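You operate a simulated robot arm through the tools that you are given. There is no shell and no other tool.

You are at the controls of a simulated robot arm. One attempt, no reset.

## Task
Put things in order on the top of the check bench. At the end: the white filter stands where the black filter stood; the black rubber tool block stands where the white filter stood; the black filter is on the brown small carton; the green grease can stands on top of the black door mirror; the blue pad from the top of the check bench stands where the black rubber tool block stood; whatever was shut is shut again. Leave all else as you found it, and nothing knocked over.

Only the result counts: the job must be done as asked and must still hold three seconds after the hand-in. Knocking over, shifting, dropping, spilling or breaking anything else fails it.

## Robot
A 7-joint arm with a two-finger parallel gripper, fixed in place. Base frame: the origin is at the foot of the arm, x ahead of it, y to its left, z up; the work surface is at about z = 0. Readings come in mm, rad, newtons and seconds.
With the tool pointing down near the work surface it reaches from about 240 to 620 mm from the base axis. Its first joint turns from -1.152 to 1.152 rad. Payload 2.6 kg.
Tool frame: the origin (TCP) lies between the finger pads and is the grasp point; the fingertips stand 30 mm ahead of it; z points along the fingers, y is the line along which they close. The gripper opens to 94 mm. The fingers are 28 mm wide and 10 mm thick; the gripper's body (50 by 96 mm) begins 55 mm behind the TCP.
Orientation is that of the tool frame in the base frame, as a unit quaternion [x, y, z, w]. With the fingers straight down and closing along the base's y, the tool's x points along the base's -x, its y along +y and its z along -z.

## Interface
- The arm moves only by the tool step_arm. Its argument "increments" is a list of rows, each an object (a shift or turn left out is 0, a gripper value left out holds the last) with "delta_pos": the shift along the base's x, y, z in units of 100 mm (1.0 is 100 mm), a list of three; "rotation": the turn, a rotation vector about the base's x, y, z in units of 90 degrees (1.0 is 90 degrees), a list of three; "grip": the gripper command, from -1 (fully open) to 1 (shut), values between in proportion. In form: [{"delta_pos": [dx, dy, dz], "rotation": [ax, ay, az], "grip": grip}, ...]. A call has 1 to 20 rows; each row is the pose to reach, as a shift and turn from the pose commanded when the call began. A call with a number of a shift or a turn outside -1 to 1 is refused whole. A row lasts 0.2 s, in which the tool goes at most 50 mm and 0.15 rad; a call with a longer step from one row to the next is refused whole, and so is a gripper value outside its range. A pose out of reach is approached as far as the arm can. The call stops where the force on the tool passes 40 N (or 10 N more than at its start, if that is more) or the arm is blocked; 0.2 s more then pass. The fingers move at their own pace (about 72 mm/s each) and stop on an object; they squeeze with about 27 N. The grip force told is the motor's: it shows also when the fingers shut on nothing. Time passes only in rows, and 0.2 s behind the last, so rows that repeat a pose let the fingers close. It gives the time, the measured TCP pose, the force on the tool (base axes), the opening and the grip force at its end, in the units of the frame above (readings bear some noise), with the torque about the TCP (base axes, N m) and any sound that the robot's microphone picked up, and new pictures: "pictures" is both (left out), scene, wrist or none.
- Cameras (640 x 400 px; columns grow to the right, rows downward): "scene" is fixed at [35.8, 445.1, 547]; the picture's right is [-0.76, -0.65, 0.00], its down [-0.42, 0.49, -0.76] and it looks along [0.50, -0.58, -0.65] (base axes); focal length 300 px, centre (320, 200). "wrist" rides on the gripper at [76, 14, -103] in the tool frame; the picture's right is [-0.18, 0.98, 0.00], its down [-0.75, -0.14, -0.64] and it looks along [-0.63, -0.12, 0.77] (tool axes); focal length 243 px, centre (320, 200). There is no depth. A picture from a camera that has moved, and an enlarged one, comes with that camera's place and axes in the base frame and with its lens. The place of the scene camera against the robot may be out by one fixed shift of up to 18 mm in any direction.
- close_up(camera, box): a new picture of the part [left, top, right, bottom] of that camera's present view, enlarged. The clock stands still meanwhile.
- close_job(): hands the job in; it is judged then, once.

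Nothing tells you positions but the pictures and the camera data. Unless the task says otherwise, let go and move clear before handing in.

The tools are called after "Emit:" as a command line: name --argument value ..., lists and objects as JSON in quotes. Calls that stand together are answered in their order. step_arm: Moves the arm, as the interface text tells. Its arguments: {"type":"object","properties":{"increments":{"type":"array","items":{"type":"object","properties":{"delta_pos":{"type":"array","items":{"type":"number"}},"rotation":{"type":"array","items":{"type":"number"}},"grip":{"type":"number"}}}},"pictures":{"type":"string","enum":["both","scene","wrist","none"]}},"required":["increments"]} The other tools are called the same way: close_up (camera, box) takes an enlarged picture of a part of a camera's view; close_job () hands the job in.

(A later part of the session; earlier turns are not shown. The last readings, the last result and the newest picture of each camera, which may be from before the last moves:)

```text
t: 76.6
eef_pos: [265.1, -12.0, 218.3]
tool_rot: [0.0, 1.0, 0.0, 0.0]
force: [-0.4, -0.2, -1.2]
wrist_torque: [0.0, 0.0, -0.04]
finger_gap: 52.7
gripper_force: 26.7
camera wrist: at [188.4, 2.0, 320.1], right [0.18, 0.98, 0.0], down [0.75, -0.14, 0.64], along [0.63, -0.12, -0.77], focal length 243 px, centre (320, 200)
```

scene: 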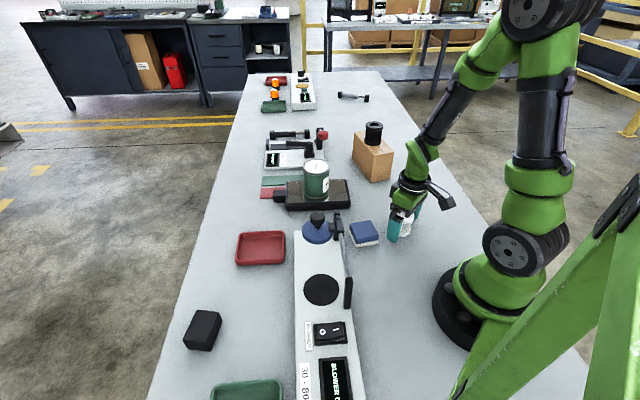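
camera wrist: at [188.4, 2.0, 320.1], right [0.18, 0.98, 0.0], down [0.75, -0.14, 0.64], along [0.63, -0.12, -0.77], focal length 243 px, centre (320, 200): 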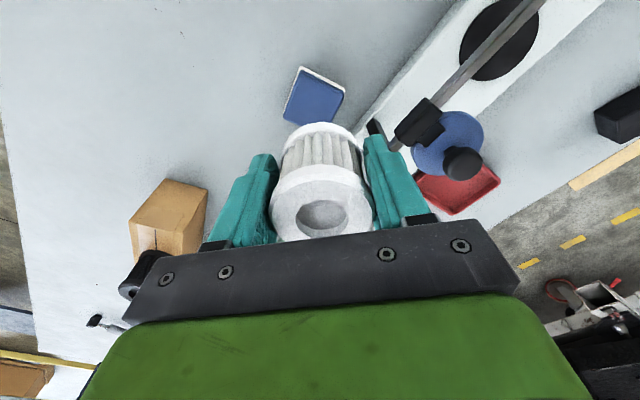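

Still held. Three more gentle moves to the target.

Emit:
step_arm --increments '[{"delta_pos": [0.02, 0.1, 0.0]}, {"delta_pos": [0.05, 0.25, 0.0]}, {"delta_pos": [0.08, 0.4, 0.0]}, {"delta_pos": [0.11, 0.55, 0.0]}, {"delta_pos": [0.14, 0.7, 0.0]}, {"delta_pos": [0.17, 0.85, 0.0]}, {"delta_pos": [0.19, 0.95, 0.0]}, {"delta_pos": [0.2, 1.0, 0.0]}]' --pictures "none"

Emit:
step_arm --increments '[{"delta_pos": [0.02, 0.1, 0.0]}, {"delta_pos": [0.05, 0.25, 0.0]}, {"delta_pos": [0.08, 0.4, 0.0]}, {"delta_pos": [0.11, 0.55, 0.0]}, {"delta_pos": [0.14, 0.7, 0.0]}, {"delta_pos": [0.17, 0.85, 0.0]}, {"delta_pos": [0.19, 0.95, 0.0]}, {"delta_pos": [0.2, 1.0, 0.0]}]' --pictures "none"

Emit:
step_arm --increments '[{"delta_pos": [0.02, 0.1, 0.0]}, {"delta_pos": [0.05, 0.25, 0.0]}, {"delta_pos": [0.08, 0.4, 0.0]}, {"delta_pos": [0.11, 0.55, 0.0]}, {"delta_pos": [0.14, 0.7, 0.0]}, {"delta_pos": [0.17, 0.85, 0.0]}, {"delta_pos": [0.19, 0.95, 0.0]}, {"delta_pos": [0.19, 0.99, 0.0]}]' --pictures "both"

```text
t: 78.4
eef_pos: [281.8, 89.0, 217.3]
tool_rot: [0.0, 1.0, 0.0, 0.001]
force: [-0.8, 0.2, -1.0]
wrist_torque: [-0.02, -0.01, 0.03]
finger_gap: 52.8
gripper_force: 26.6
```

```text
t: 80.2
eef_pos: [306.0, 189.8, 216.3]
tool_rot: [0.0, 1.0, 0.0, 0.001]
force: [0.0, -0.3, -0.8]
wrist_torque: [0.01, -0.02, -0.01]
finger_gap: 52.8
gripper_force: 27.3
```

```text
t: 82.0
eef_pos: [322.6, 286.6, 216.3]
tool_rot: [0.0, 1.0, 0.0, 0.001]
force: [-0.3, 0.0, -0.8]
wrist_torque: [-0.01, -0.01, 0.0]
finger_gap: 52.6
gripper_force: 26.6
camera wrist: at [247.4, 301.9, 317.7], right [0.18, 0.98, 0.0], down [0.75, -0.14, 0.64], along [0.63, -0.12, -0.77], focal length 243 px, centre (320, 200)
```

scene: 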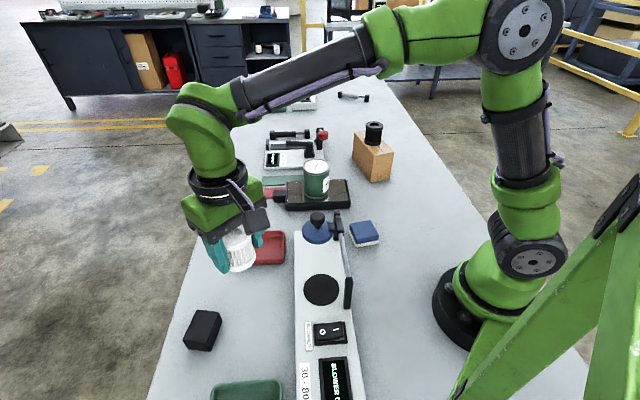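
wrist: 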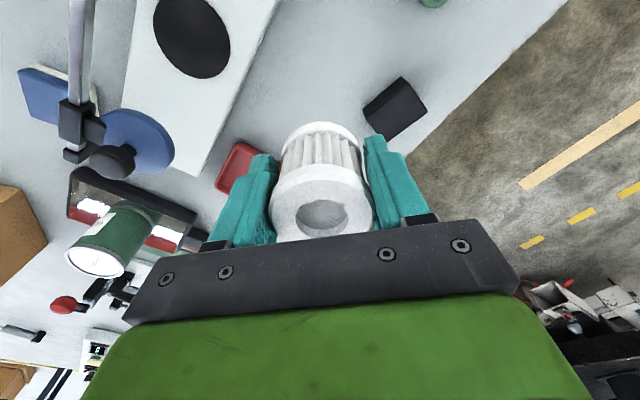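

Above the spot. I lower in two ramps, then creep to contact.

Emit:
step_arm --increments '[{"delta_pos": [0.01, 0.01, -0.03]}, {"delta_pos": [0.01, 0.01, -0.1]}, {"delta_pos": [0.01, 0.01, -0.2]}, {"delta_pos": [0.01, 0.01, -0.32]}, {"delta_pos": [0.01, 0.01, -0.45]}, {"delta_pos": [0.01, 0.01, -0.58]}, {"delta_pos": [0.01, 0.01, -0.7]}, {"delta_pos": [0.01, 0.01, -0.81]}, {"delta_pos": [0.01, 0.01, -0.9]}, {"delta_pos": [0.01, 0.01, -0.97]}, {"delta_pos": [0.01, 0.01, -1.0]}]' --pictures "none"

Emit:
step_arm --increments '[{"delta_pos": [0, 0, -0.03]}, {"delta_pos": [0, 0, -0.1]}, {"delta_pos": [0, 0, -0.2]}, {"delta_pos": [0, 0, -0.32]}, {"delta_pos": [0, 0, -0.43]}, {"delta_pos": [0, 0, -0.53]}, {"delta_pos": [0, 0, -0.6]}, {"delta_pos": [0, 0, -0.65]}]' --pictures "both"

```text
t: 84.4
eef_pos: [325.8, 289.2, 116.9]
tool_rot: [0.0, 1.0, 0.0, -0.001]
force: [-0.6, 1.1, 0.0]
wrist_torque: [-0.01, -0.02, 0.0]
finger_gap: 52.7
gripper_force: 26.6
```

```text
t: 86.2
eef_pos: [324.6, 287.2, 51.5]
tool_rot: [0.0, 1.0, 0.0, 0.001]
force: [-0.1, 0.3, -0.4]
wrist_torque: [0.01, -0.02, 0.02]
finger_gap: 52.8
gripper_force: 26.7
camera wrist: at [248.1, 302.0, 153.5], right [0.18, 0.98, 0.0], down [0.75, -0.14, 0.64], along [0.63, -0.12, -0.77], focal length 243 px, centre (320, 200)
```

scene: 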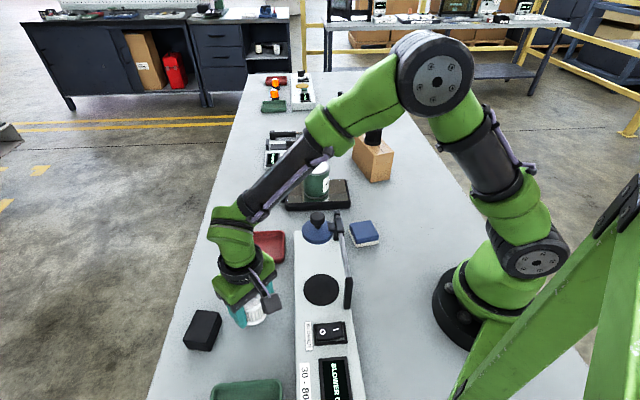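
wrist: 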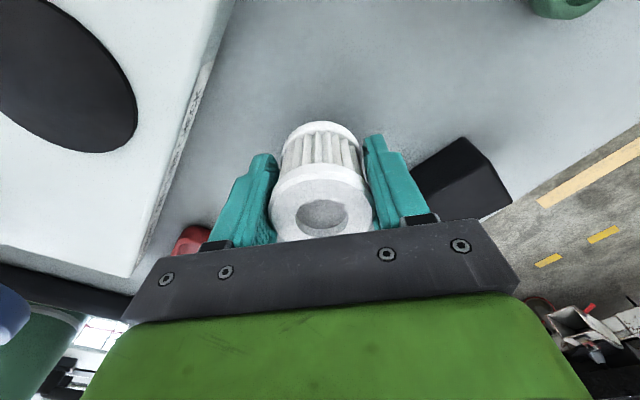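

Position (324.6, 287.2) is right. I creep down the last 15 mm.

Emit:
step_arm --increments '[{"delta_pos": [0, 0, -0.03]}, {"delta_pos": [0, 0, -0.06]}, {"delta_pos": [0, 0, -0.09]}, {"delta_pos": [0, 0, -0.115]}]' --pictures "none"

Emit:
step_arm --increments '[{"delta_pos": [0, 0, -0.01]}, {"delta_pos": [0, 0, -0.02]}]' --pictures "none"

Emit:
step_arm --increments '[{"delta_pos": [0, 0, -0.01]}, {"delta_pos": [0, 0, -0.01]}]' --pictures "none"

```text
t: 87.2
eef_pos: [324.8, 289.1, 40.2]
tool_rot: [0.0, 1.0, 0.0, 0.0]
force: [-0.5, 0.6, -1.1]
wrist_torque: [-0.02, 0.02, -0.02]
finger_gap: 52.6
gripper_force: 26.6
```

```text
t: 87.8
eef_pos: [325.4, 288.5, 38.2]
tool_rot: [0.0, 1.0, 0.001, -0.001]
force: [-0.6, 0.4, -0.2]
wrist_torque: [-0.02, -0.02, 0.01]
finger_gap: 52.3
gripper_force: 26.7
```

```text
t: 88.4
eef_pos: [325.0, 289.1, 37.3]
tool_rot: [0.0, 1.0, -0.001, 0.001]
force: [0.4, 1.0, -0.9]
wrist_torque: [0.02, -0.01, 0.0]
finger_gap: 52.6
gripper_force: 27.0
```

Emit:
step_arm --increments '[{"delta_pos": [-0.005, -0.01, -0.005]}, {"delta_pos": [-0.005, -0.01, -0.01]}, {"delta_pos": [-0.005, -0.01, -0.01]}]' --pictures "none"

```text
t: 89.2
eef_pos: [324.8, 288.3, 36.3]
tool_rot: [0.001, 1.0, 0.0, 0.0]
force: [0.3, -0.8, 1.3]
wrist_torque: [-0.02, 0.07, -0.03]
finger_gap: 52.3
gripper_force: 26.6
```

It is just touching the bench (force turned positive) at (324.8, 288.3). I release and check.

Emit:
step_arm --increments '[{"delta_pos": [0, 0, 0], "grip": 0.0}, {"delta_pos": [0, 0, 0], "grip": -0.5}, {"delta_pos": [0, 0, 0], "grip": -1}, {"delta_pos": [0, 0, 0], "grip": -1}]' --pictures "wrist"

```text
t: 90.2
eef_pos: [324.3, 287.9, 36.8]
tool_rot: [0.0, 1.0, 0.0, 0.001]
force: [-0.4, -1.2, -1.0]
wrist_torque: [0.01, 0.0, -0.03]
finger_gap: 93.8
gripper_force: 0.1
camera wrist: at [247.9, 301.8, 137.9], right [0.18, 0.98, 0.0], down [0.75, -0.14, 0.64], along [0.63, -0.12, -0.77], focal length 243 px, centre (320, 200)
```

wrist: 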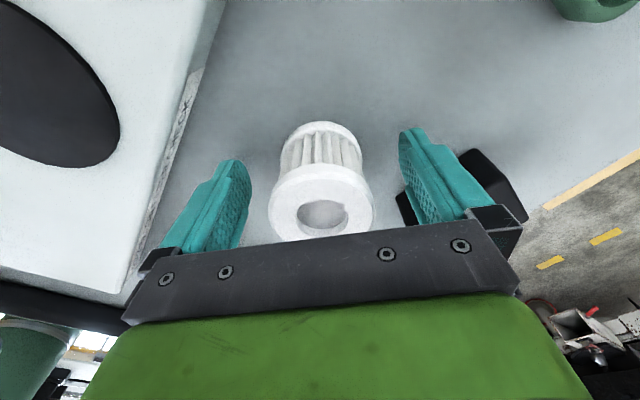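

White filter placed upright at (324.5, 288). I rise, then turn the tool +32° so that the fingers line up with the black block's long side.

Emit:
step_arm --increments '[{"delta_pos": [0, 0, 0.1]}, {"delta_pos": [0, 0, 0.3]}, {"delta_pos": [0, 0, 0.7]}, {"delta_pos": [0, 0, 1.0]}]' --pictures "both"

Emit:
step_arm --increments '[{"delta_pos": [0.1, 0.2, 0.2], "rotation": [0, 0, 0.08]}, {"delta_pos": [0.25, 0.5, 0.4], "rotation": [0, 0, 0.16]}, {"delta_pos": [0.4, 0.75, 0.5], "rotation": [0, 0, 0.24]}, {"delta_pos": [0.445, 0.84, 0.5], "rotation": [0, 0, 0.32]}, {"delta_pos": [0.445, 0.84, 0.5], "rotation": [0, 0, 0.3556]}, {"delta_pos": [0.445, 0.84, 0.5], "rotation": [0, 0, 0.3556]}]' --pictures "both"

```text
t: 91.2
eef_pos: [323.8, 287.9, 139.8]
tool_rot: [-0.001, 1.0, 0.001, 0.0]
force: [0.1, -0.8, -0.1]
wrist_torque: [0.0, 0.03, 0.0]
finger_gap: 94.0
gripper_force: 0.0
camera wrist: at [247.1, 302.4, 240.8], right [0.18, 0.98, 0.0], down [0.75, -0.14, 0.64], along [0.63, -0.12, -0.77], focal length 243 px, centre (320, 200)
```

scene: 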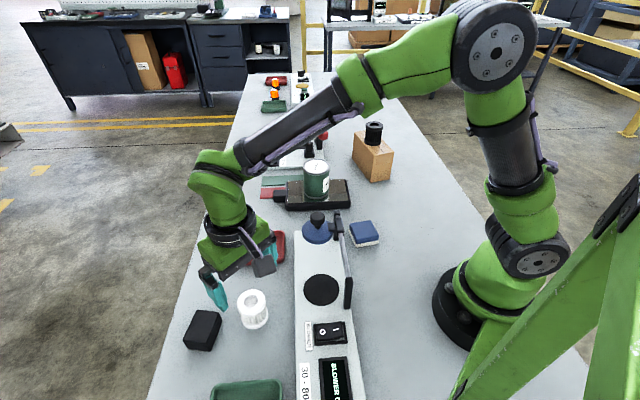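
wrist: 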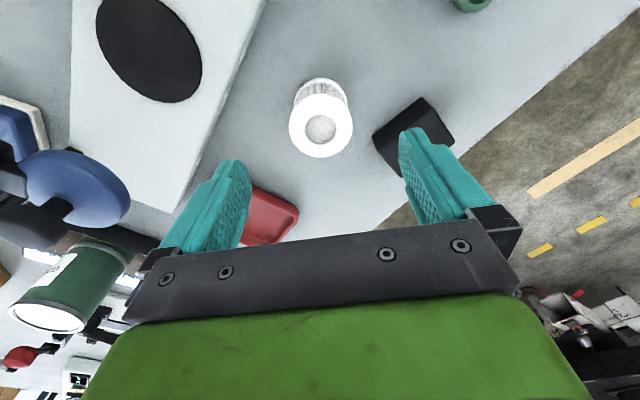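

```text
t: 92.6
eef_pos: [369.7, 371.5, 186.0]
tool_rot: [-0.277, 0.961, 0.0, 0.001]
force: [-0.1, 0.1, 0.6]
wrist_torque: [0.02, 0.03, 0.0]
finger_gap: 93.9
gripper_force: 0.1
camera wrist: at [296.5, 343.7, 287.9], right [-0.37, 0.93, 0.0], down [0.71, 0.28, 0.64], along [0.6, 0.24, -0.77], focal length 243 px, centre (320, 200)
```

scene: 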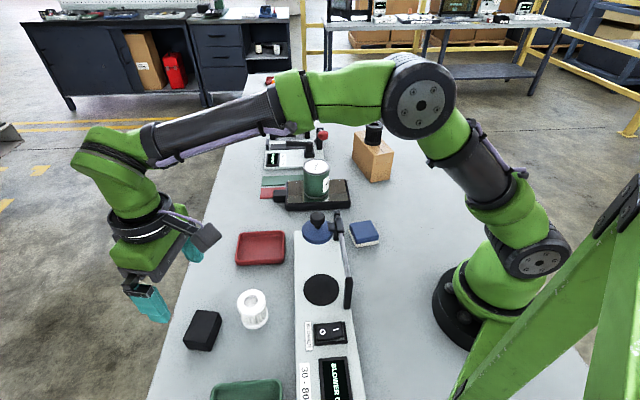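
wrist: 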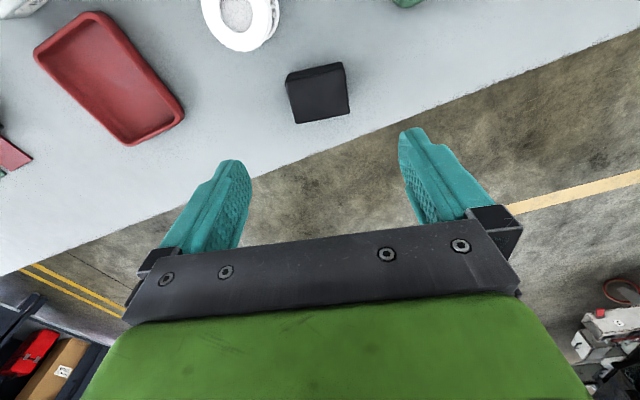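

The block is in view under the gripper. I zoom to check its angle and centre.

Emit:
close_up --camera "wrist" --box '[260, 40, 380, 140]'

```text
4.00 times, centred on (320, 90) of wrist
camera zoom: at [296.5, 343.7, 287.9], right [-0.37, 0.93, 0.0], down [0.71, 0.28, 0.64], along [0.6, 0.24, -0.77], focal length 970 px, centre (320, 640)
```

zoom: 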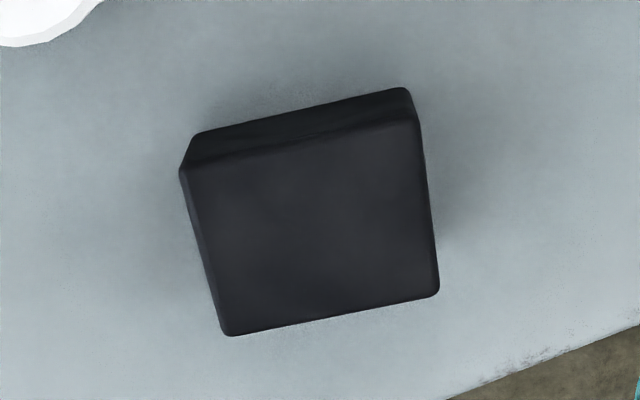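

Block centre (370, 372) and angle 122.3° match the gripper. I descend.

Emit:
step_arm --increments '[{"delta_pos": [0.005, 0.005, -0.25], "grip": -1}, {"delta_pos": [0.005, 0.005, -0.6], "grip": -1}, {"delta_pos": [0.005, 0.005, -0.95], "grip": -1}, {"delta_pos": [0.005, 0.005, -1.0], "grip": -1}, {"delta_pos": [0.005, 0.005, -1.0], "grip": -1}]' --pictures "wrist"

```text
t: 93.8
eef_pos: [367.4, 374.3, 85.6]
tool_rot: [-0.275, 0.961, 0.0, 0.001]
force: [0.2, 0.1, -0.8]
wrist_torque: [0.02, 0.0, -0.01]
finger_gap: 94.0
gripper_force: 0.0
camera wrist: at [294.6, 345.0, 187.0], right [-0.37, 0.93, 0.0], down [0.71, 0.28, 0.64], along [0.6, 0.23, -0.77], focal length 243 px, centre (320, 200)
```

wrist: 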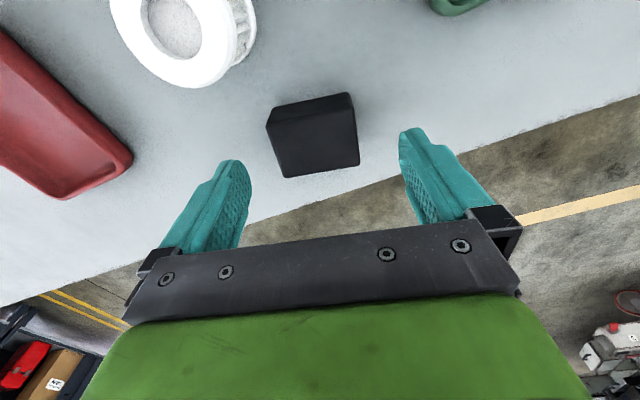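

Offset is only about 2 mm. I correct it and descend to z ≈ 34.

Emit:
step_arm --increments '[{"delta_pos": [0.015, -0.02, -0.15], "grip": -1}, {"delta_pos": [0.015, -0.02, -0.3], "grip": -1}, {"delta_pos": [0.015, -0.02, -0.45], "grip": -1}, {"delta_pos": [0.015, -0.02, -0.52], "grip": -1}, {"delta_pos": [0.015, -0.02, -0.52], "grip": -1}]' --pictures "both"

```text
t: 95.0
eef_pos: [371.1, 370.6, 35.0]
tool_rot: [-0.275, 0.961, 0.0, 0.0]
force: [-0.7, 0.0, 0.0]
wrist_torque: [-0.04, -0.01, -0.03]
finger_gap: 94.1
gripper_force: 0.1
camera wrist: at [298.7, 341.8, 136.6], right [-0.36, 0.93, 0.0], down [0.71, 0.28, 0.64], along [0.6, 0.23, -0.77], focal length 243 px, centre (320, 200)
```

scene: 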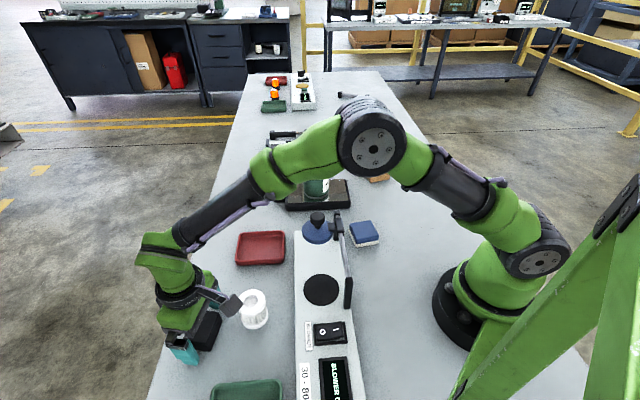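
wrist: 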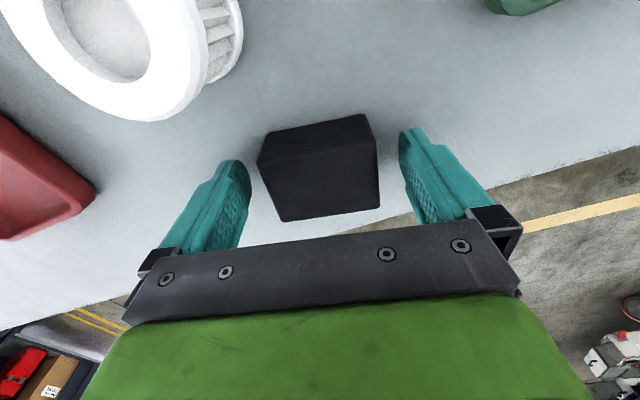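

The block is between the fingers. I lower 2 mm more and close.

Emit:
step_arm --increments '[{"delta_pos": [0, 0.005, -0.01], "grip": -1}, {"delta_pos": [0, 0.005, -0.02], "grip": -1}, {"delta_pos": [0, 0.005, -0.02], "grip": 1}, {"delta_pos": [0, 0.005, -0.02], "grip": 1}, {"delta_pos": [0, 0.005, -0.02], "grip": 1}, {"delta_pos": [0, 0.005, -0.02], "grip": 1}]' --pictures "none"

Emit:
step_arm --increments '[{"delta_pos": [0, 0, 0.01]}, {"delta_pos": [0, 0, 0.03]}, {"delta_pos": [0, 0, 0.06]}, {"delta_pos": [0, 0, 0.09]}, {"delta_pos": [0, 0, 0.12]}, {"delta_pos": [0, 0, 0.15]}, {"delta_pos": [0, 0, 0.18]}, {"delta_pos": [0, 0, 0.2]}]' --pictures "wrist"

```text
t: 96.4
eef_pos: [370.8, 371.0, 33.5]
tool_rot: [-0.276, 0.961, 0.0, -0.001]
force: [-1.0, 1.5, 1.0]
wrist_torque: [0.0, -0.03, 0.02]
finger_gap: 64.1
gripper_force: 26.8
```

```text
t: 98.2
eef_pos: [371.8, 370.7, 53.7]
tool_rot: [-0.275, 0.961, 0.0, 0.0]
force: [-0.2, -0.8, -1.5]
wrist_torque: [0.0, 0.01, -0.01]
finger_gap: 64.2
gripper_force: 27.1
camera wrist: at [298.7, 342.2, 154.9], right [-0.36, 0.93, 0.0], down [0.71, 0.28, 0.64], along [0.6, 0.23, -0.77], focal length 243 px, centre (320, 200)
```

wrist: 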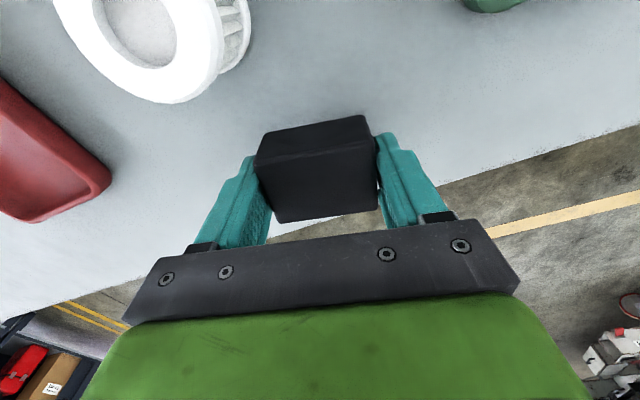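

Block held (64 mm gap) and rising. I lift further with a ramp.

Emit:
step_arm --increments '[{"delta_pos": [0, 0, 0.03]}, {"delta_pos": [0, 0, 0.08]}, {"delta_pos": [0, 0, 0.15]}, {"delta_pos": [0, 0, 0.23]}, {"delta_pos": [0, 0, 0.32]}, {"delta_pos": [0, 0, 0.41]}, {"delta_pos": [0, 0, 0.5]}, {"delta_pos": [0, 0, 0.6]}, {"delta_pos": [0, 0, 0.7]}, {"delta_pos": [0, 0, 0.8]}, {"delta_pos": [0, 0, 0.89]}, {"delta_pos": [0, 0, 0.95]}, {"delta_pos": [0, 0, 1.0]}]' --pictures "none"

Emit:
step_arm --increments '[{"delta_pos": [-0.01, -0.04, 0.03]}, {"delta_pos": [-0.03, -0.12, 0.1]}, {"delta_pos": [-0.06, -0.22, 0.2]}, {"delta_pos": [-0.1, -0.34, 0.3]}, {"delta_pos": [-0.14, -0.46, 0.4]}, {"delta_pos": [-0.18, -0.58, 0.5]}, {"delta_pos": [-0.22, -0.7, 0.56]}, {"delta_pos": [-0.25, -0.82, 0.6]}, {"delta_pos": [-0.28, -0.92, 0.6]}, {"delta_pos": [-0.3, -0.97, 0.6]}]' --pictures "wrist"

```text
t: 101.0
eef_pos: [372.1, 369.9, 153.4]
tool_rot: [-0.275, 0.961, 0.0, 0.0]
force: [-0.2, -0.3, -0.9]
wrist_torque: [0.0, 0.02, 0.01]
finger_gap: 64.0
gripper_force: 27.4
```

```text
t: 103.2
eef_pos: [340.3, 275.3, 212.3]
tool_rot: [-0.276, 0.961, 0.0, 0.0]
force: [-0.1, -0.3, -0.8]
wrist_torque: [-0.01, -0.01, -0.03]
finger_gap: 63.7
gripper_force: 27.0
camera wrist: at [268.4, 246.8, 314.2], right [-0.37, 0.93, 0.0], down [0.71, 0.28, 0.64], along [0.6, 0.23, -0.77], focal length 243 px, centre (320, 200)
```

wrist: 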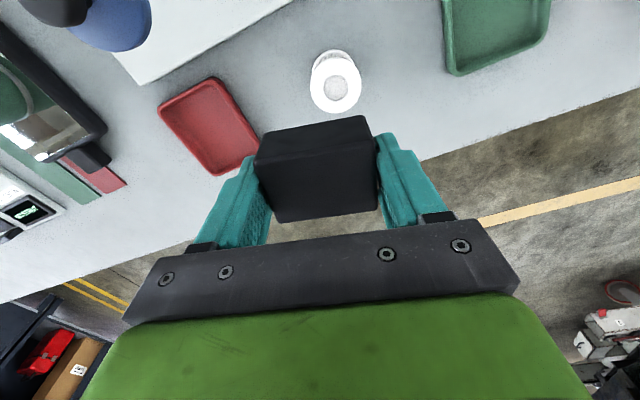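

Held well. I continue to the white filter's old place at (225, -109).

Emit:
step_arm --increments '[{"delta_pos": [-0.03, -0.1, 0.0]}, {"delta_pos": [-0.07, -0.25, 0.0]}, {"delta_pos": [-0.12, -0.4, 0.0]}, {"delta_pos": [-0.16, -0.55, 0.0]}, {"delta_pos": [-0.21, -0.7, 0.0]}, {"delta_pos": [-0.25, -0.84, 0.0]}, {"delta_pos": [-0.28, -0.92, 0.0]}, {"delta_pos": [-0.288, -0.96, 0.0]}]' --pictures "none"

Emit:
step_arm --increments '[{"delta_pos": [-0.03, -0.1, 0.0]}, {"delta_pos": [-0.07, -0.25, 0.0]}, {"delta_pos": [-0.12, -0.4, 0.0]}, {"delta_pos": [-0.16, -0.55, 0.0]}, {"delta_pos": [-0.21, -0.7, 0.0]}, {"delta_pos": [-0.25, -0.84, 0.0]}, {"delta_pos": [-0.28, -0.92, 0.0]}, {"delta_pos": [-0.288, -0.96, 0.0]}]' --pictures "none"

Emit:
step_arm --increments '[{"delta_pos": [-0.03, -0.1, 0.0]}, {"delta_pos": [-0.07, -0.25, 0.0]}, {"delta_pos": [-0.12, -0.4, 0.0]}, {"delta_pos": [-0.16, -0.55, 0.0]}, {"delta_pos": [-0.21, -0.7, 0.0]}, {"delta_pos": [-0.25, -0.84, 0.0]}, {"delta_pos": [-0.28, -0.92, 0.0]}, {"delta_pos": [-0.288, -0.96, 0.0]}]' --pictures "both"

```text
t: 105.0
eef_pos: [313.1, 177.8, 214.1]
tool_rot: [-0.277, 0.961, 0.0, 0.001]
force: [-0.4, 0.6, -1.7]
wrist_torque: [-0.02, 0.0, 0.0]
finger_gap: 63.8
gripper_force: 26.5
```

```text
t: 106.8
eef_pos: [281.3, 81.4, 213.0]
tool_rot: [-0.275, 0.961, 0.0, 0.0]
force: [-0.1, 0.1, -1.5]
wrist_torque: [-0.02, -0.03, 0.01]
finger_gap: 64.0
gripper_force: 27.1
```

```text
t: 108.6
eef_pos: [254.6, -16.1, 212.4]
tool_rot: [-0.276, 0.961, 0.0, 0.0]
force: [-0.2, -0.7, -1.5]
wrist_torque: [0.0, 0.0, -0.05]
finger_gap: 64.0
gripper_force: 26.6
camera wrist: at [181.9, -43.2, 314.1], right [-0.36, 0.93, 0.0], down [0.71, 0.28, 0.64], along [0.6, 0.23, -0.77], focal length 243 px, centre (320, 200)
```

scene: 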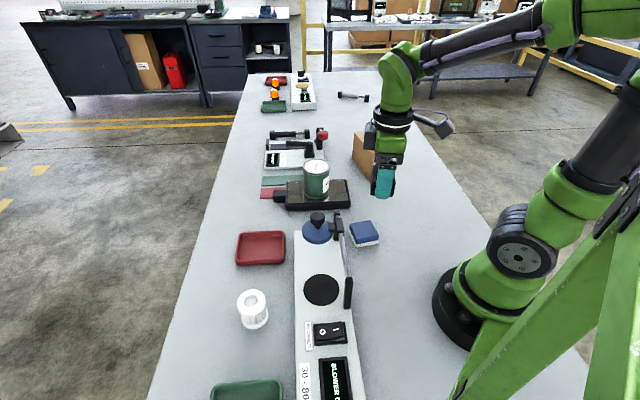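
wrist: 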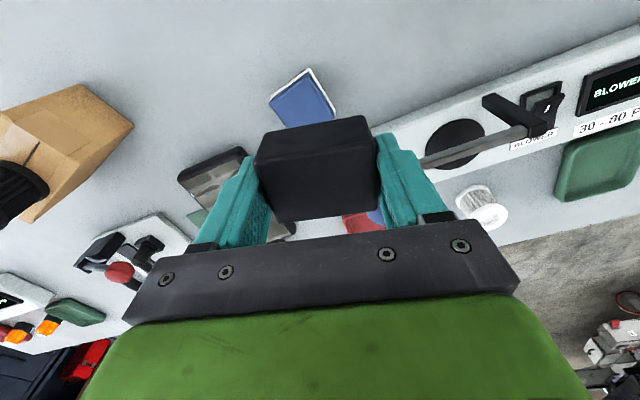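

One more move brings it over the target.

Emit:
step_arm --increments '[{"delta_pos": [-0.03, -0.1, 0.0]}, {"delta_pos": [-0.07, -0.25, 0.0]}, {"delta_pos": [-0.12, -0.4, 0.0]}, {"delta_pos": [-0.16, -0.55, 0.0]}, {"delta_pos": [-0.21, -0.7, 0.0]}, {"delta_pos": [-0.25, -0.82, 0.0]}, {"delta_pos": [-0.28, -0.9, 0.0]}, {"delta_pos": [-0.296, -0.93, 0.0]}]' --pictures "none"

Emit:
step_arm --increments '[{"delta_pos": [0.0, 0.0, -0.03]}, {"delta_pos": [0.0, 0.0, -0.1]}, {"delta_pos": [0.0, 0.0, -0.2]}, {"delta_pos": [0.0, 0.0, -0.32]}, {"delta_pos": [0.0, 0.0, -0.45]}, {"delta_pos": [0.0, 0.0, -0.58]}, {"delta_pos": [0.0, 0.0, -0.7]}, {"delta_pos": [0.0, 0.0, -0.81]}, {"delta_pos": [0.0, 0.0, -0.9]}, {"delta_pos": [0.0, 0.0, -0.97]}, {"delta_pos": [0.0, 0.0, -1.0]}]' --pictures "both"

```text
t: 110.4
eef_pos: [225.6, -108.3, 211.8]
tool_rot: [-0.276, 0.961, 0.0, 0.001]
force: [-0.1, -0.2, -1.0]
wrist_torque: [-0.01, 0.0, 0.01]
finger_gap: 63.9
gripper_force: 27.1
```

```text
t: 112.8
eef_pos: [226.1, -107.3, 112.0]
tool_rot: [-0.276, 0.961, 0.0, 0.0]
force: [0.0, 0.1, -2.1]
wrist_torque: [0.01, -0.01, 0.03]
finger_gap: 63.8
gripper_force: 26.4
camera wrist: at [152.0, -136.2, 213.4], right [-0.36, 0.93, 0.0], down [0.71, 0.28, 0.64], along [0.6, 0.23, -0.77], focal length 243 px, centre (320, 200)
```

scene: 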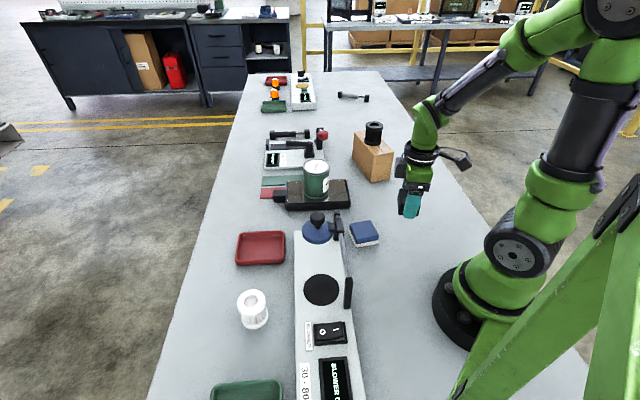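
wrist: 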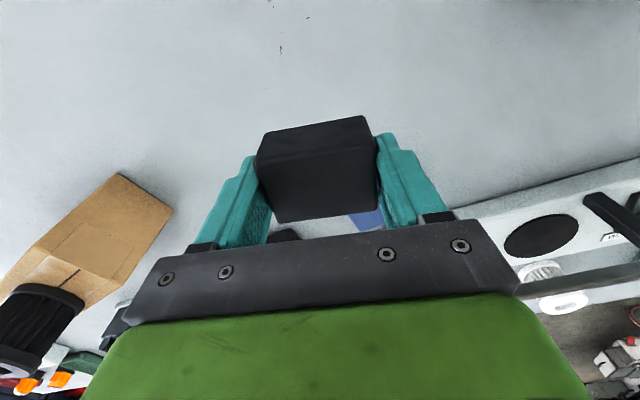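

Over the target at (226, -107.5). I lower with a small correction, then creep.

Emit:
step_arm --increments '[{"delta_pos": [-0.005, -0.01, -0.03]}, {"delta_pos": [-0.01, -0.015, -0.1]}, {"delta_pos": [-0.01, -0.015, -0.2]}, {"delta_pos": [-0.01, -0.015, -0.32]}, {"delta_pos": [-0.01, -0.015, -0.44]}, {"delta_pos": [-0.01, -0.015, -0.55]}, {"delta_pos": [-0.01, -0.015, -0.64]}, {"delta_pos": [-0.01, -0.015, -0.7]}]' --pictures "both"

Emit:
step_arm --increments '[{"delta_pos": [0, 0, -0.01]}, {"delta_pos": [0, 0, -0.02]}, {"delta_pos": [0, 0, -0.03]}, {"delta_pos": [0, 0, -0.04]}]' --pictures "none"

```text
t: 114.6
eef_pos: [224.6, -109.6, 42.4]
tool_rot: [-0.275, 0.961, 0.0, 0.0]
force: [-1.0, -0.5, -1.5]
wrist_torque: [-0.01, 0.03, -0.02]
finger_gap: 64.0
gripper_force: 27.3
camera wrist: at [152.1, -137.3, 144.5], right [-0.37, 0.93, 0.0], down [0.71, 0.28, 0.64], along [0.6, 0.23, -0.77], focal length 243 px, centre (320, 200)
```

scene: 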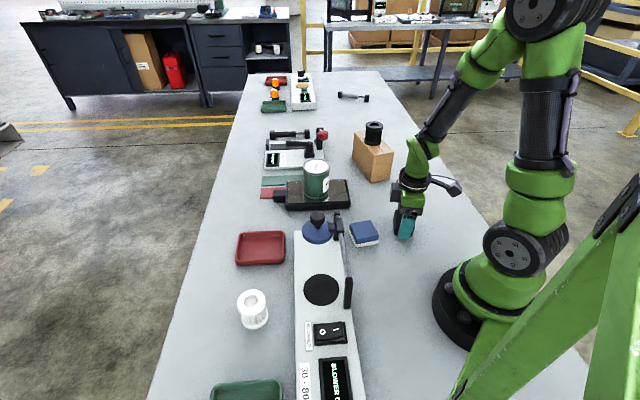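
wrist: 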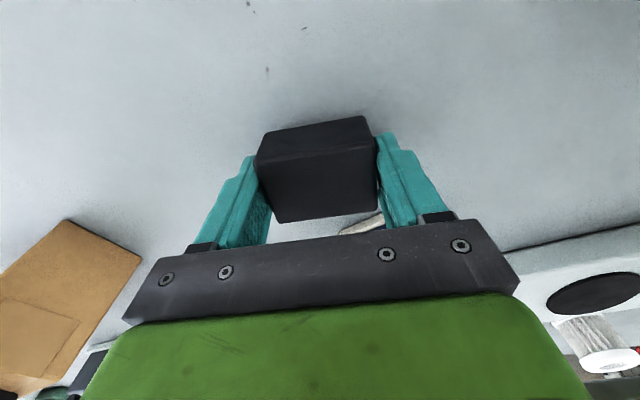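

```text
t: 115.6
eef_pos: [224.9, -108.9, 39.0]
tool_rot: [-0.275, 0.961, 0.001, -0.001]
force: [-0.7, -0.2, -1.7]
wrist_torque: [0.02, 0.0, 0.0]
finger_gap: 63.9
gripper_force: 27.0
```

Emit:
step_arm --increments '[{"delta_pos": [0, 0, -0.01]}, {"delta_pos": [0, 0, -0.02]}, {"delta_pos": [0, 0, -0.03]}, {"delta_pos": [0, 0, -0.04]}]' --pictures "none"

Emit:
step_arm --increments '[{"delta_pos": [0, 0, -0.01]}, {"delta_pos": [0, 0, -0.01]}]' --pictures "none"

```text
t: 116.6
eef_pos: [224.0, -107.1, 34.0]
tool_rot: [-0.275, 0.961, 0.0, 0.0]
force: [1.1, -0.1, -1.2]
wrist_torque: [0.01, -0.02, -0.02]
finger_gap: 64.0
gripper_force: 27.0
```

```text
t: 117.2
eef_pos: [223.1, -107.6, 34.2]
tool_rot: [-0.275, 0.961, 0.0, 0.0]
force: [-0.4, -0.9, -0.3]
wrist_torque: [0.01, 0.0, 0.02]
finger_gap: 63.7
gripper_force: 27.2
```

Nearly touching; one more millimetre.

Emit:
step_arm --increments '[{"delta_pos": [0.01, -0.01, -0.005]}, {"delta_pos": [0.01, -0.01, -0.01]}, {"delta_pos": [0.01, -0.01, -0.01]}]' --pictures "none"

```text
t: 118.0
eef_pos: [225.2, -110.2, 32.0]
tool_rot: [-0.276, 0.961, 0.0, 0.0]
force: [-0.4, -0.7, -0.6]
wrist_torque: [-0.03, 0.0, -0.03]
finger_gap: 64.0
gripper_force: 27.1
```

Emit:
step_arm --increments '[{"delta_pos": [0.0, 0.01, -0.005]}, {"delta_pos": [0.0, 0.01, -0.01]}, {"delta_pos": [0.0, 0.01, -0.01]}]' --pictures "wrist"

```text
t: 118.8
eef_pos: [224.4, -107.5, 33.0]
tool_rot: [-0.275, 0.961, 0.0, 0.0]
force: [0.4, -0.7, -1.1]
wrist_torque: [0.0, -0.01, 0.01]
finger_gap: 64.0
gripper_force: 26.8
camera wrist: at [152.2, -136.9, 134.9], right [-0.36, 0.93, 0.0], down [0.71, 0.28, 0.64], along [0.6, 0.23, -0.77], focal length 243 px, centre (320, 200)
```

wrist: 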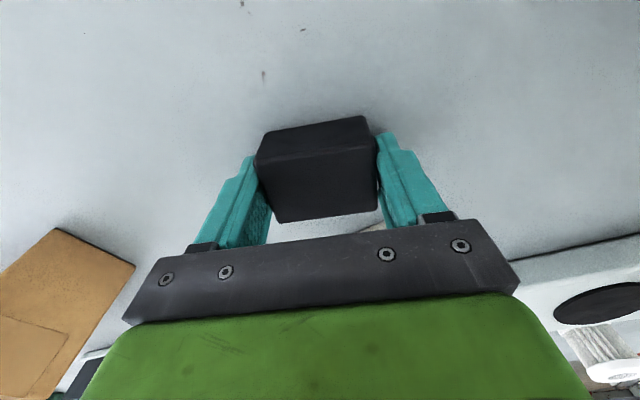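

Emit:
step_arm --increments '[{"delta_pos": [0.0, -0.01, -0.005]}, {"delta_pos": [0.0, -0.01, -0.01]}, {"delta_pos": [0.0, -0.01, -0.01]}]' --pictures "none"

```text
t: 119.5
eef_pos: [225.7, -109.1, 32.6]
tool_rot: [-0.274, 0.962, 0.002, 0.0]
force: [-2.5, 1.9, 6.8]
wrist_torque: [-0.03, -0.11, 0.02]
finger_gap: 64.0
gripper_force: 27.1
stopped in row 3: the force on the tool passed its limit at 40 N (the readings are from after the stop); the commanded pose is now the measured one
```

Firm contact now at (225.7, -109.1). I release the block.

Emit:
step_arm --increments '[{"delta_pos": [0, 0, 0.005]}, {"delta_pos": [0, 0, 0.01], "grip": 0.0}, {"delta_pos": [0, 0, 0.01], "grip": -0.5}, {"delta_pos": [0, 0, 0.01], "grip": -1}, {"delta_pos": [0, 0, 0.01], "grip": -1}]' --pictures "both"

```text
t: 120.7
eef_pos: [225.1, -107.9, 34.1]
tool_rot: [-0.276, 0.961, 0.002, 0.0]
force: [0.5, 0.5, 0.2]
wrist_torque: [0.02, -0.01, -0.01]
finger_gap: 94.0
gripper_force: 0.0
camera wrist: at [152.9, -136.5, 135.3], right [-0.36, 0.93, 0.0], down [0.72, 0.28, 0.64], along [0.6, 0.23, -0.77], focal length 243 px, centre (320, 200)
```

scene: 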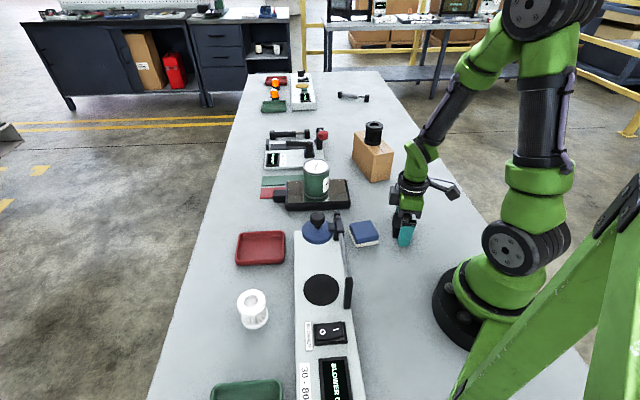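
wrist: 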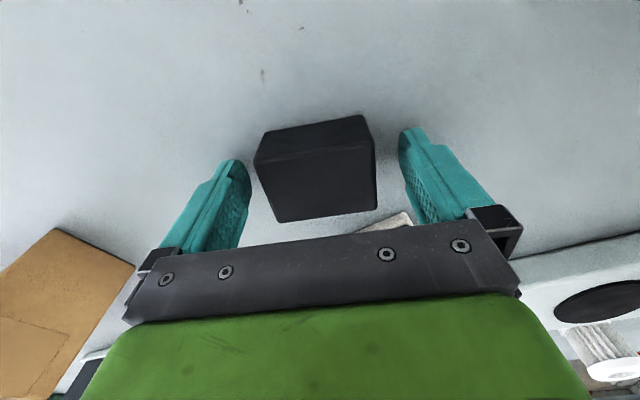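

The block stands free. I rise slowly and check it against the pad.

Emit:
step_arm --increments '[{"delta_pos": [0, 0, 0.05]}, {"delta_pos": [0, 0, 0.15]}, {"delta_pos": [0, 0, 0.35]}, {"delta_pos": [0, 0, 0.7]}, {"delta_pos": [0, 0, 1.0]}]' --pictures "both"

Emit:
close_up --camera "scene" --box '[300, 190, 460, 290]'

```text
t: 121.9
eef_pos: [225.9, -108.7, 133.6]
tool_rot: [-0.274, 0.962, 0.002, -0.001]
force: [-0.2, 0.8, -0.4]
wrist_torque: [-0.01, -0.02, 0.0]
finger_gap: 93.9
gripper_force: 0.0
camera wrist: at [152.8, -136.6, 235.3], right [-0.36, 0.93, 0.0], down [0.72, 0.28, 0.64], along [0.6, 0.23, -0.77], focal length 243 px, centre (320, 200)
```

scene: 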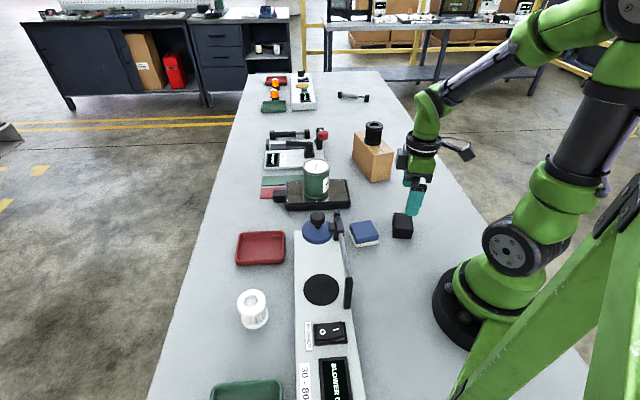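
wrist: 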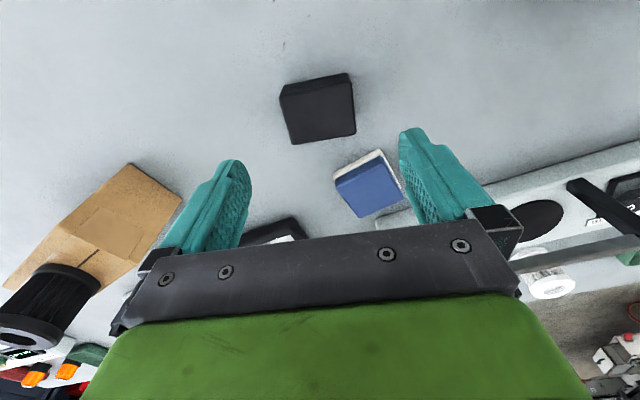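

```text
4.00 times, centred on (380, 240) of scene
camera zoom: at [35.8, 445.1, 547.0], right [-0.76, -0.65, 0.0], down [-0.42, 0.49, -0.76], along [0.5, -0.58, -0.65], focal length 1200 px, centre (80, 40)
```

zoom: 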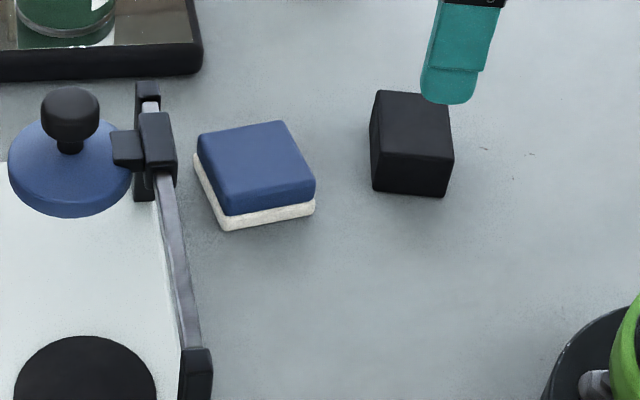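

The black block now stands at (225, -108) where the white filter was. Next the blue pad: I turn the tool a further +24° (closing across the pad, clear of the blower lever) and move above it.

Emit:
step_arm --increments '[{"delta_pos": [0.1, 0.1, 0.3], "rotation": [0, 0, 0.06]}, {"delta_pos": [0.25, 0.3, 0.5], "rotation": [0, 0, 0.13]}, {"delta_pos": [0.4, 0.55, 0.5], "rotation": [0, 0, 0.2]}, {"delta_pos": [0.55, 0.78, 0.5], "rotation": [0, 0, 0.267]}, {"delta_pos": [0.59, 0.857, 0.5], "rotation": [0, 0, 0.267]}, {"delta_pos": [0.59, 0.857, 0.5], "rotation": [0, 0, 0.267]}]' --pictures "both"

```text
t: 123.3
eef_pos: [284.1, -24.7, 183.4]
tool_rot: [-0.469, 0.883, 0.001, -0.002]
force: [-0.3, -0.3, -0.4]
wrist_torque: [0.02, -0.02, 0.03]
finger_gap: 94.1
gripper_force: 0.0
camera wrist: at [229.6, -80.0, 284.8], right [-0.71, 0.7, 0.0], down [0.54, 0.54, 0.64], along [0.45, 0.46, -0.77], focal length 243 px, centre (320, 200)
```

scene: 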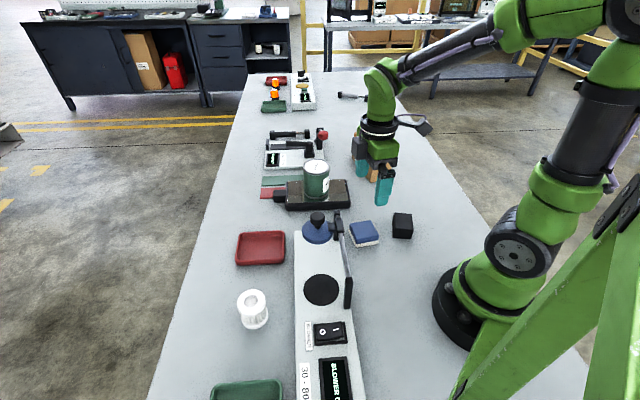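
wrist: 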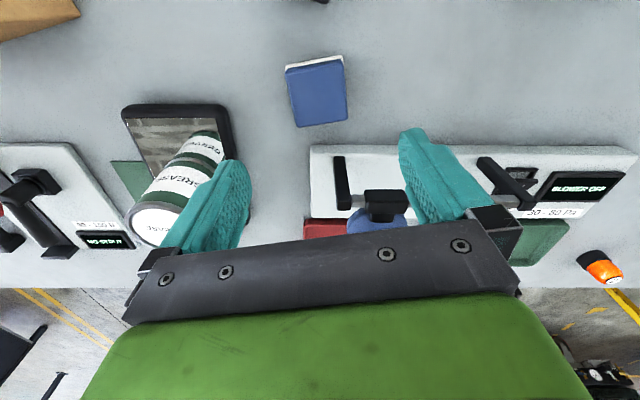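

Emit:
close_up --camera "wrist" --box '[260, 40, 380, 140]'

Emit:
close_up --camera "wrist" --box '[220, 30, 460, 230]'

```text
4.00 times, centred on (320, 90) of wrist
camera zoom: at [229.6, -80.0, 284.8], right [-0.71, 0.7, 0.0], down [0.54, 0.54, 0.64], along [0.45, 0.46, -0.77], focal length 970 px, centre (320, 640)
```

zoom: 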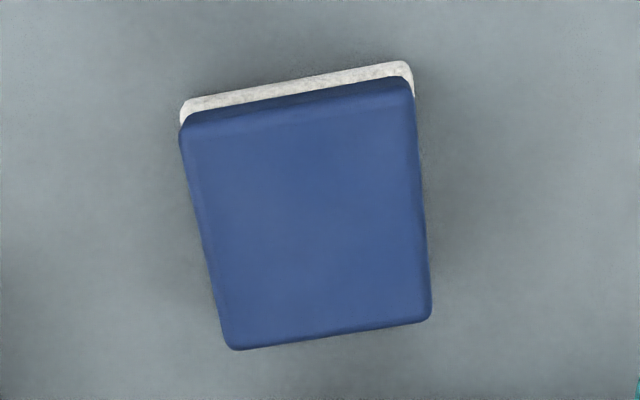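

```text
2.00 times, centred on (340, 130) of wrist
camera zoom: at [229.6, -80.0, 284.8], right [-0.71, 0.7, 0.0], down [0.54, 0.54, 0.64], along [0.45, 0.46, -0.77], focal length 485 px, centre (280, 340)
```

zoom: 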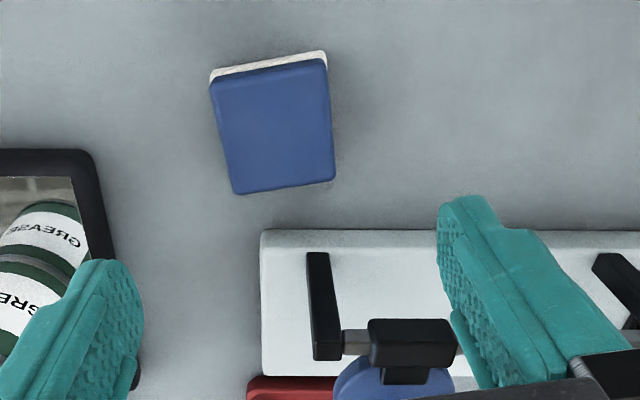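

Pad centre (286, -24.5), sides at 145.5° as expected. I correct 2 mm and descend.

Emit:
step_arm --increments '[{"delta_pos": [0.02, 0.0, -0.25], "grip": -1}, {"delta_pos": [0.02, 0.0, -0.6], "grip": -1}, {"delta_pos": [0.02, 0.0, -0.95], "grip": -1}, {"delta_pos": [0.02, 0.0, -1.0], "grip": -1}, {"delta_pos": [0.02, 0.0, -1.0], "grip": -1}]' --pictures "both"

```text
t: 124.5
eef_pos: [285.9, -21.8, 83.6]
tool_rot: [-0.469, 0.883, 0.002, -0.001]
force: [-0.5, 0.1, 0.1]
wrist_torque: [0.0, -0.03, -0.03]
finger_gap: 94.2
gripper_force: 0.2
camera wrist: at [231.9, -77.1, 185.4], right [-0.71, 0.7, 0.0], down [0.54, 0.54, 0.64], along [0.45, 0.46, -0.77], focal length 243 px, centre (320, 200)
```

scene: 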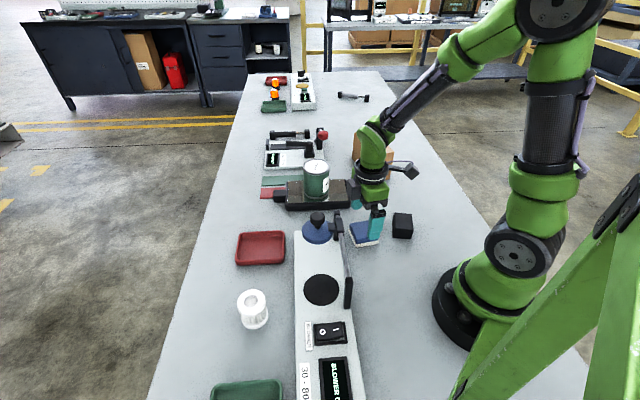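
wrist: 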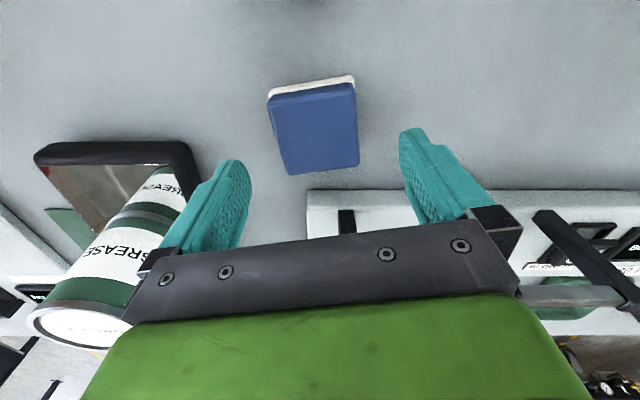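

Clear of the lever. I go on down with a -2.5 mm y correction.

Emit:
step_arm --increments '[{"delta_pos": [0.0, -0.025, -0.15], "grip": -1}, {"delta_pos": [0.0, -0.025, -0.3], "grip": -1}, {"delta_pos": [0.0, -0.025, -0.43], "grip": -1}, {"delta_pos": [0.0, -0.025, -0.49], "grip": -1}, {"delta_pos": [0.0, -0.025, -0.49], "grip": -1}]' --pictures "both"

```text
t: 125.7
eef_pos: [285.8, -25.8, 33.0]
tool_rot: [-0.469, 0.883, 0.002, 0.0]
force: [0.3, -0.4, -0.4]
wrist_torque: [0.01, 0.01, 0.03]
finger_gap: 94.0
gripper_force: 0.1
camera wrist: at [231.9, -81.1, 135.1], right [-0.71, 0.7, 0.0], down [0.54, 0.54, 0.64], along [0.45, 0.46, -0.77], focal length 243 px, centre (320, 200)
```

scene: 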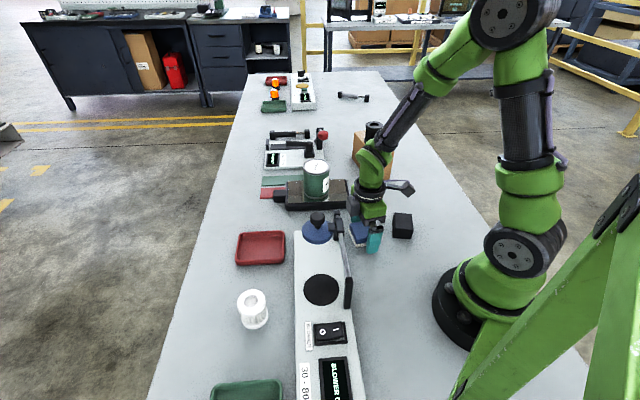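
wrist: 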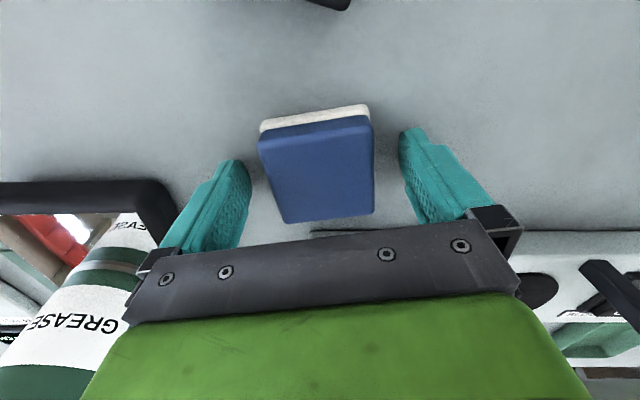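

Pad is between the fingers. I close and lift gently.

Emit:
step_arm --increments '[{"delta_pos": [0, 0, 0], "grip": 1}, {"delta_pos": [0, 0, 0], "grip": 1}, {"delta_pos": [0, 0, 0], "grip": 1}, {"delta_pos": [0, 0, 0], "grip": 1}, {"delta_pos": [0, 0, 0], "grip": 1}]' --pictures "none"

Emit:
step_arm --increments '[{"delta_pos": [0, 0, 0.01]}, {"delta_pos": [0, 0, 0.03]}, {"delta_pos": [0, 0, 0.06]}, {"delta_pos": [0, 0, 0.09]}, {"delta_pos": [0, 0, 0.12]}, {"delta_pos": [0, 0, 0.15]}, {"delta_pos": [0, 0, 0.18]}, {"delta_pos": [0, 0, 0.2]}]' --pictures "both"

```text
t: 126.9
eef_pos: [287.5, -26.1, 34.5]
tool_rot: [-0.469, 0.883, -0.001, 0.0]
force: [-4.4, 0.8, 38.7]
wrist_torque: [0.05, 0.08, -0.09]
finger_gap: 59.2
gripper_force: 26.7
```

```text
t: 128.7
eef_pos: [285.9, -24.5, 55.1]
tool_rot: [-0.468, 0.884, 0.002, -0.001]
force: [0.8, 0.7, -0.7]
wrist_torque: [-0.01, -0.01, -0.02]
finger_gap: 59.4
gripper_force: 26.8
camera wrist: at [231.7, -79.9, 156.1], right [-0.71, 0.7, 0.0], down [0.54, 0.54, 0.64], along [0.45, 0.46, -0.77], focal length 243 px, centre (320, 200)
```

scene: 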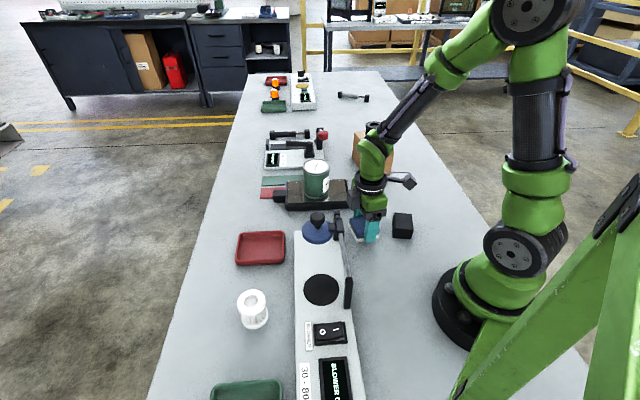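
wrist: 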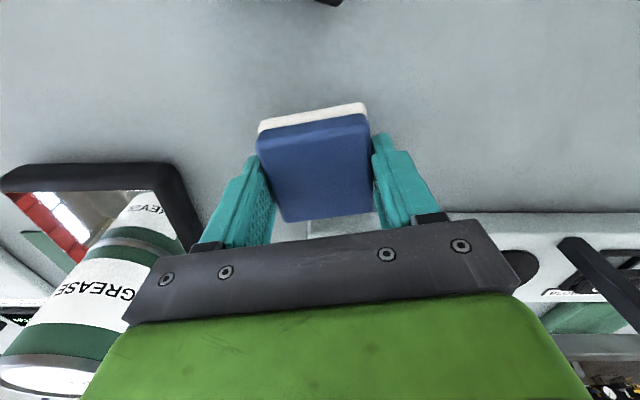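

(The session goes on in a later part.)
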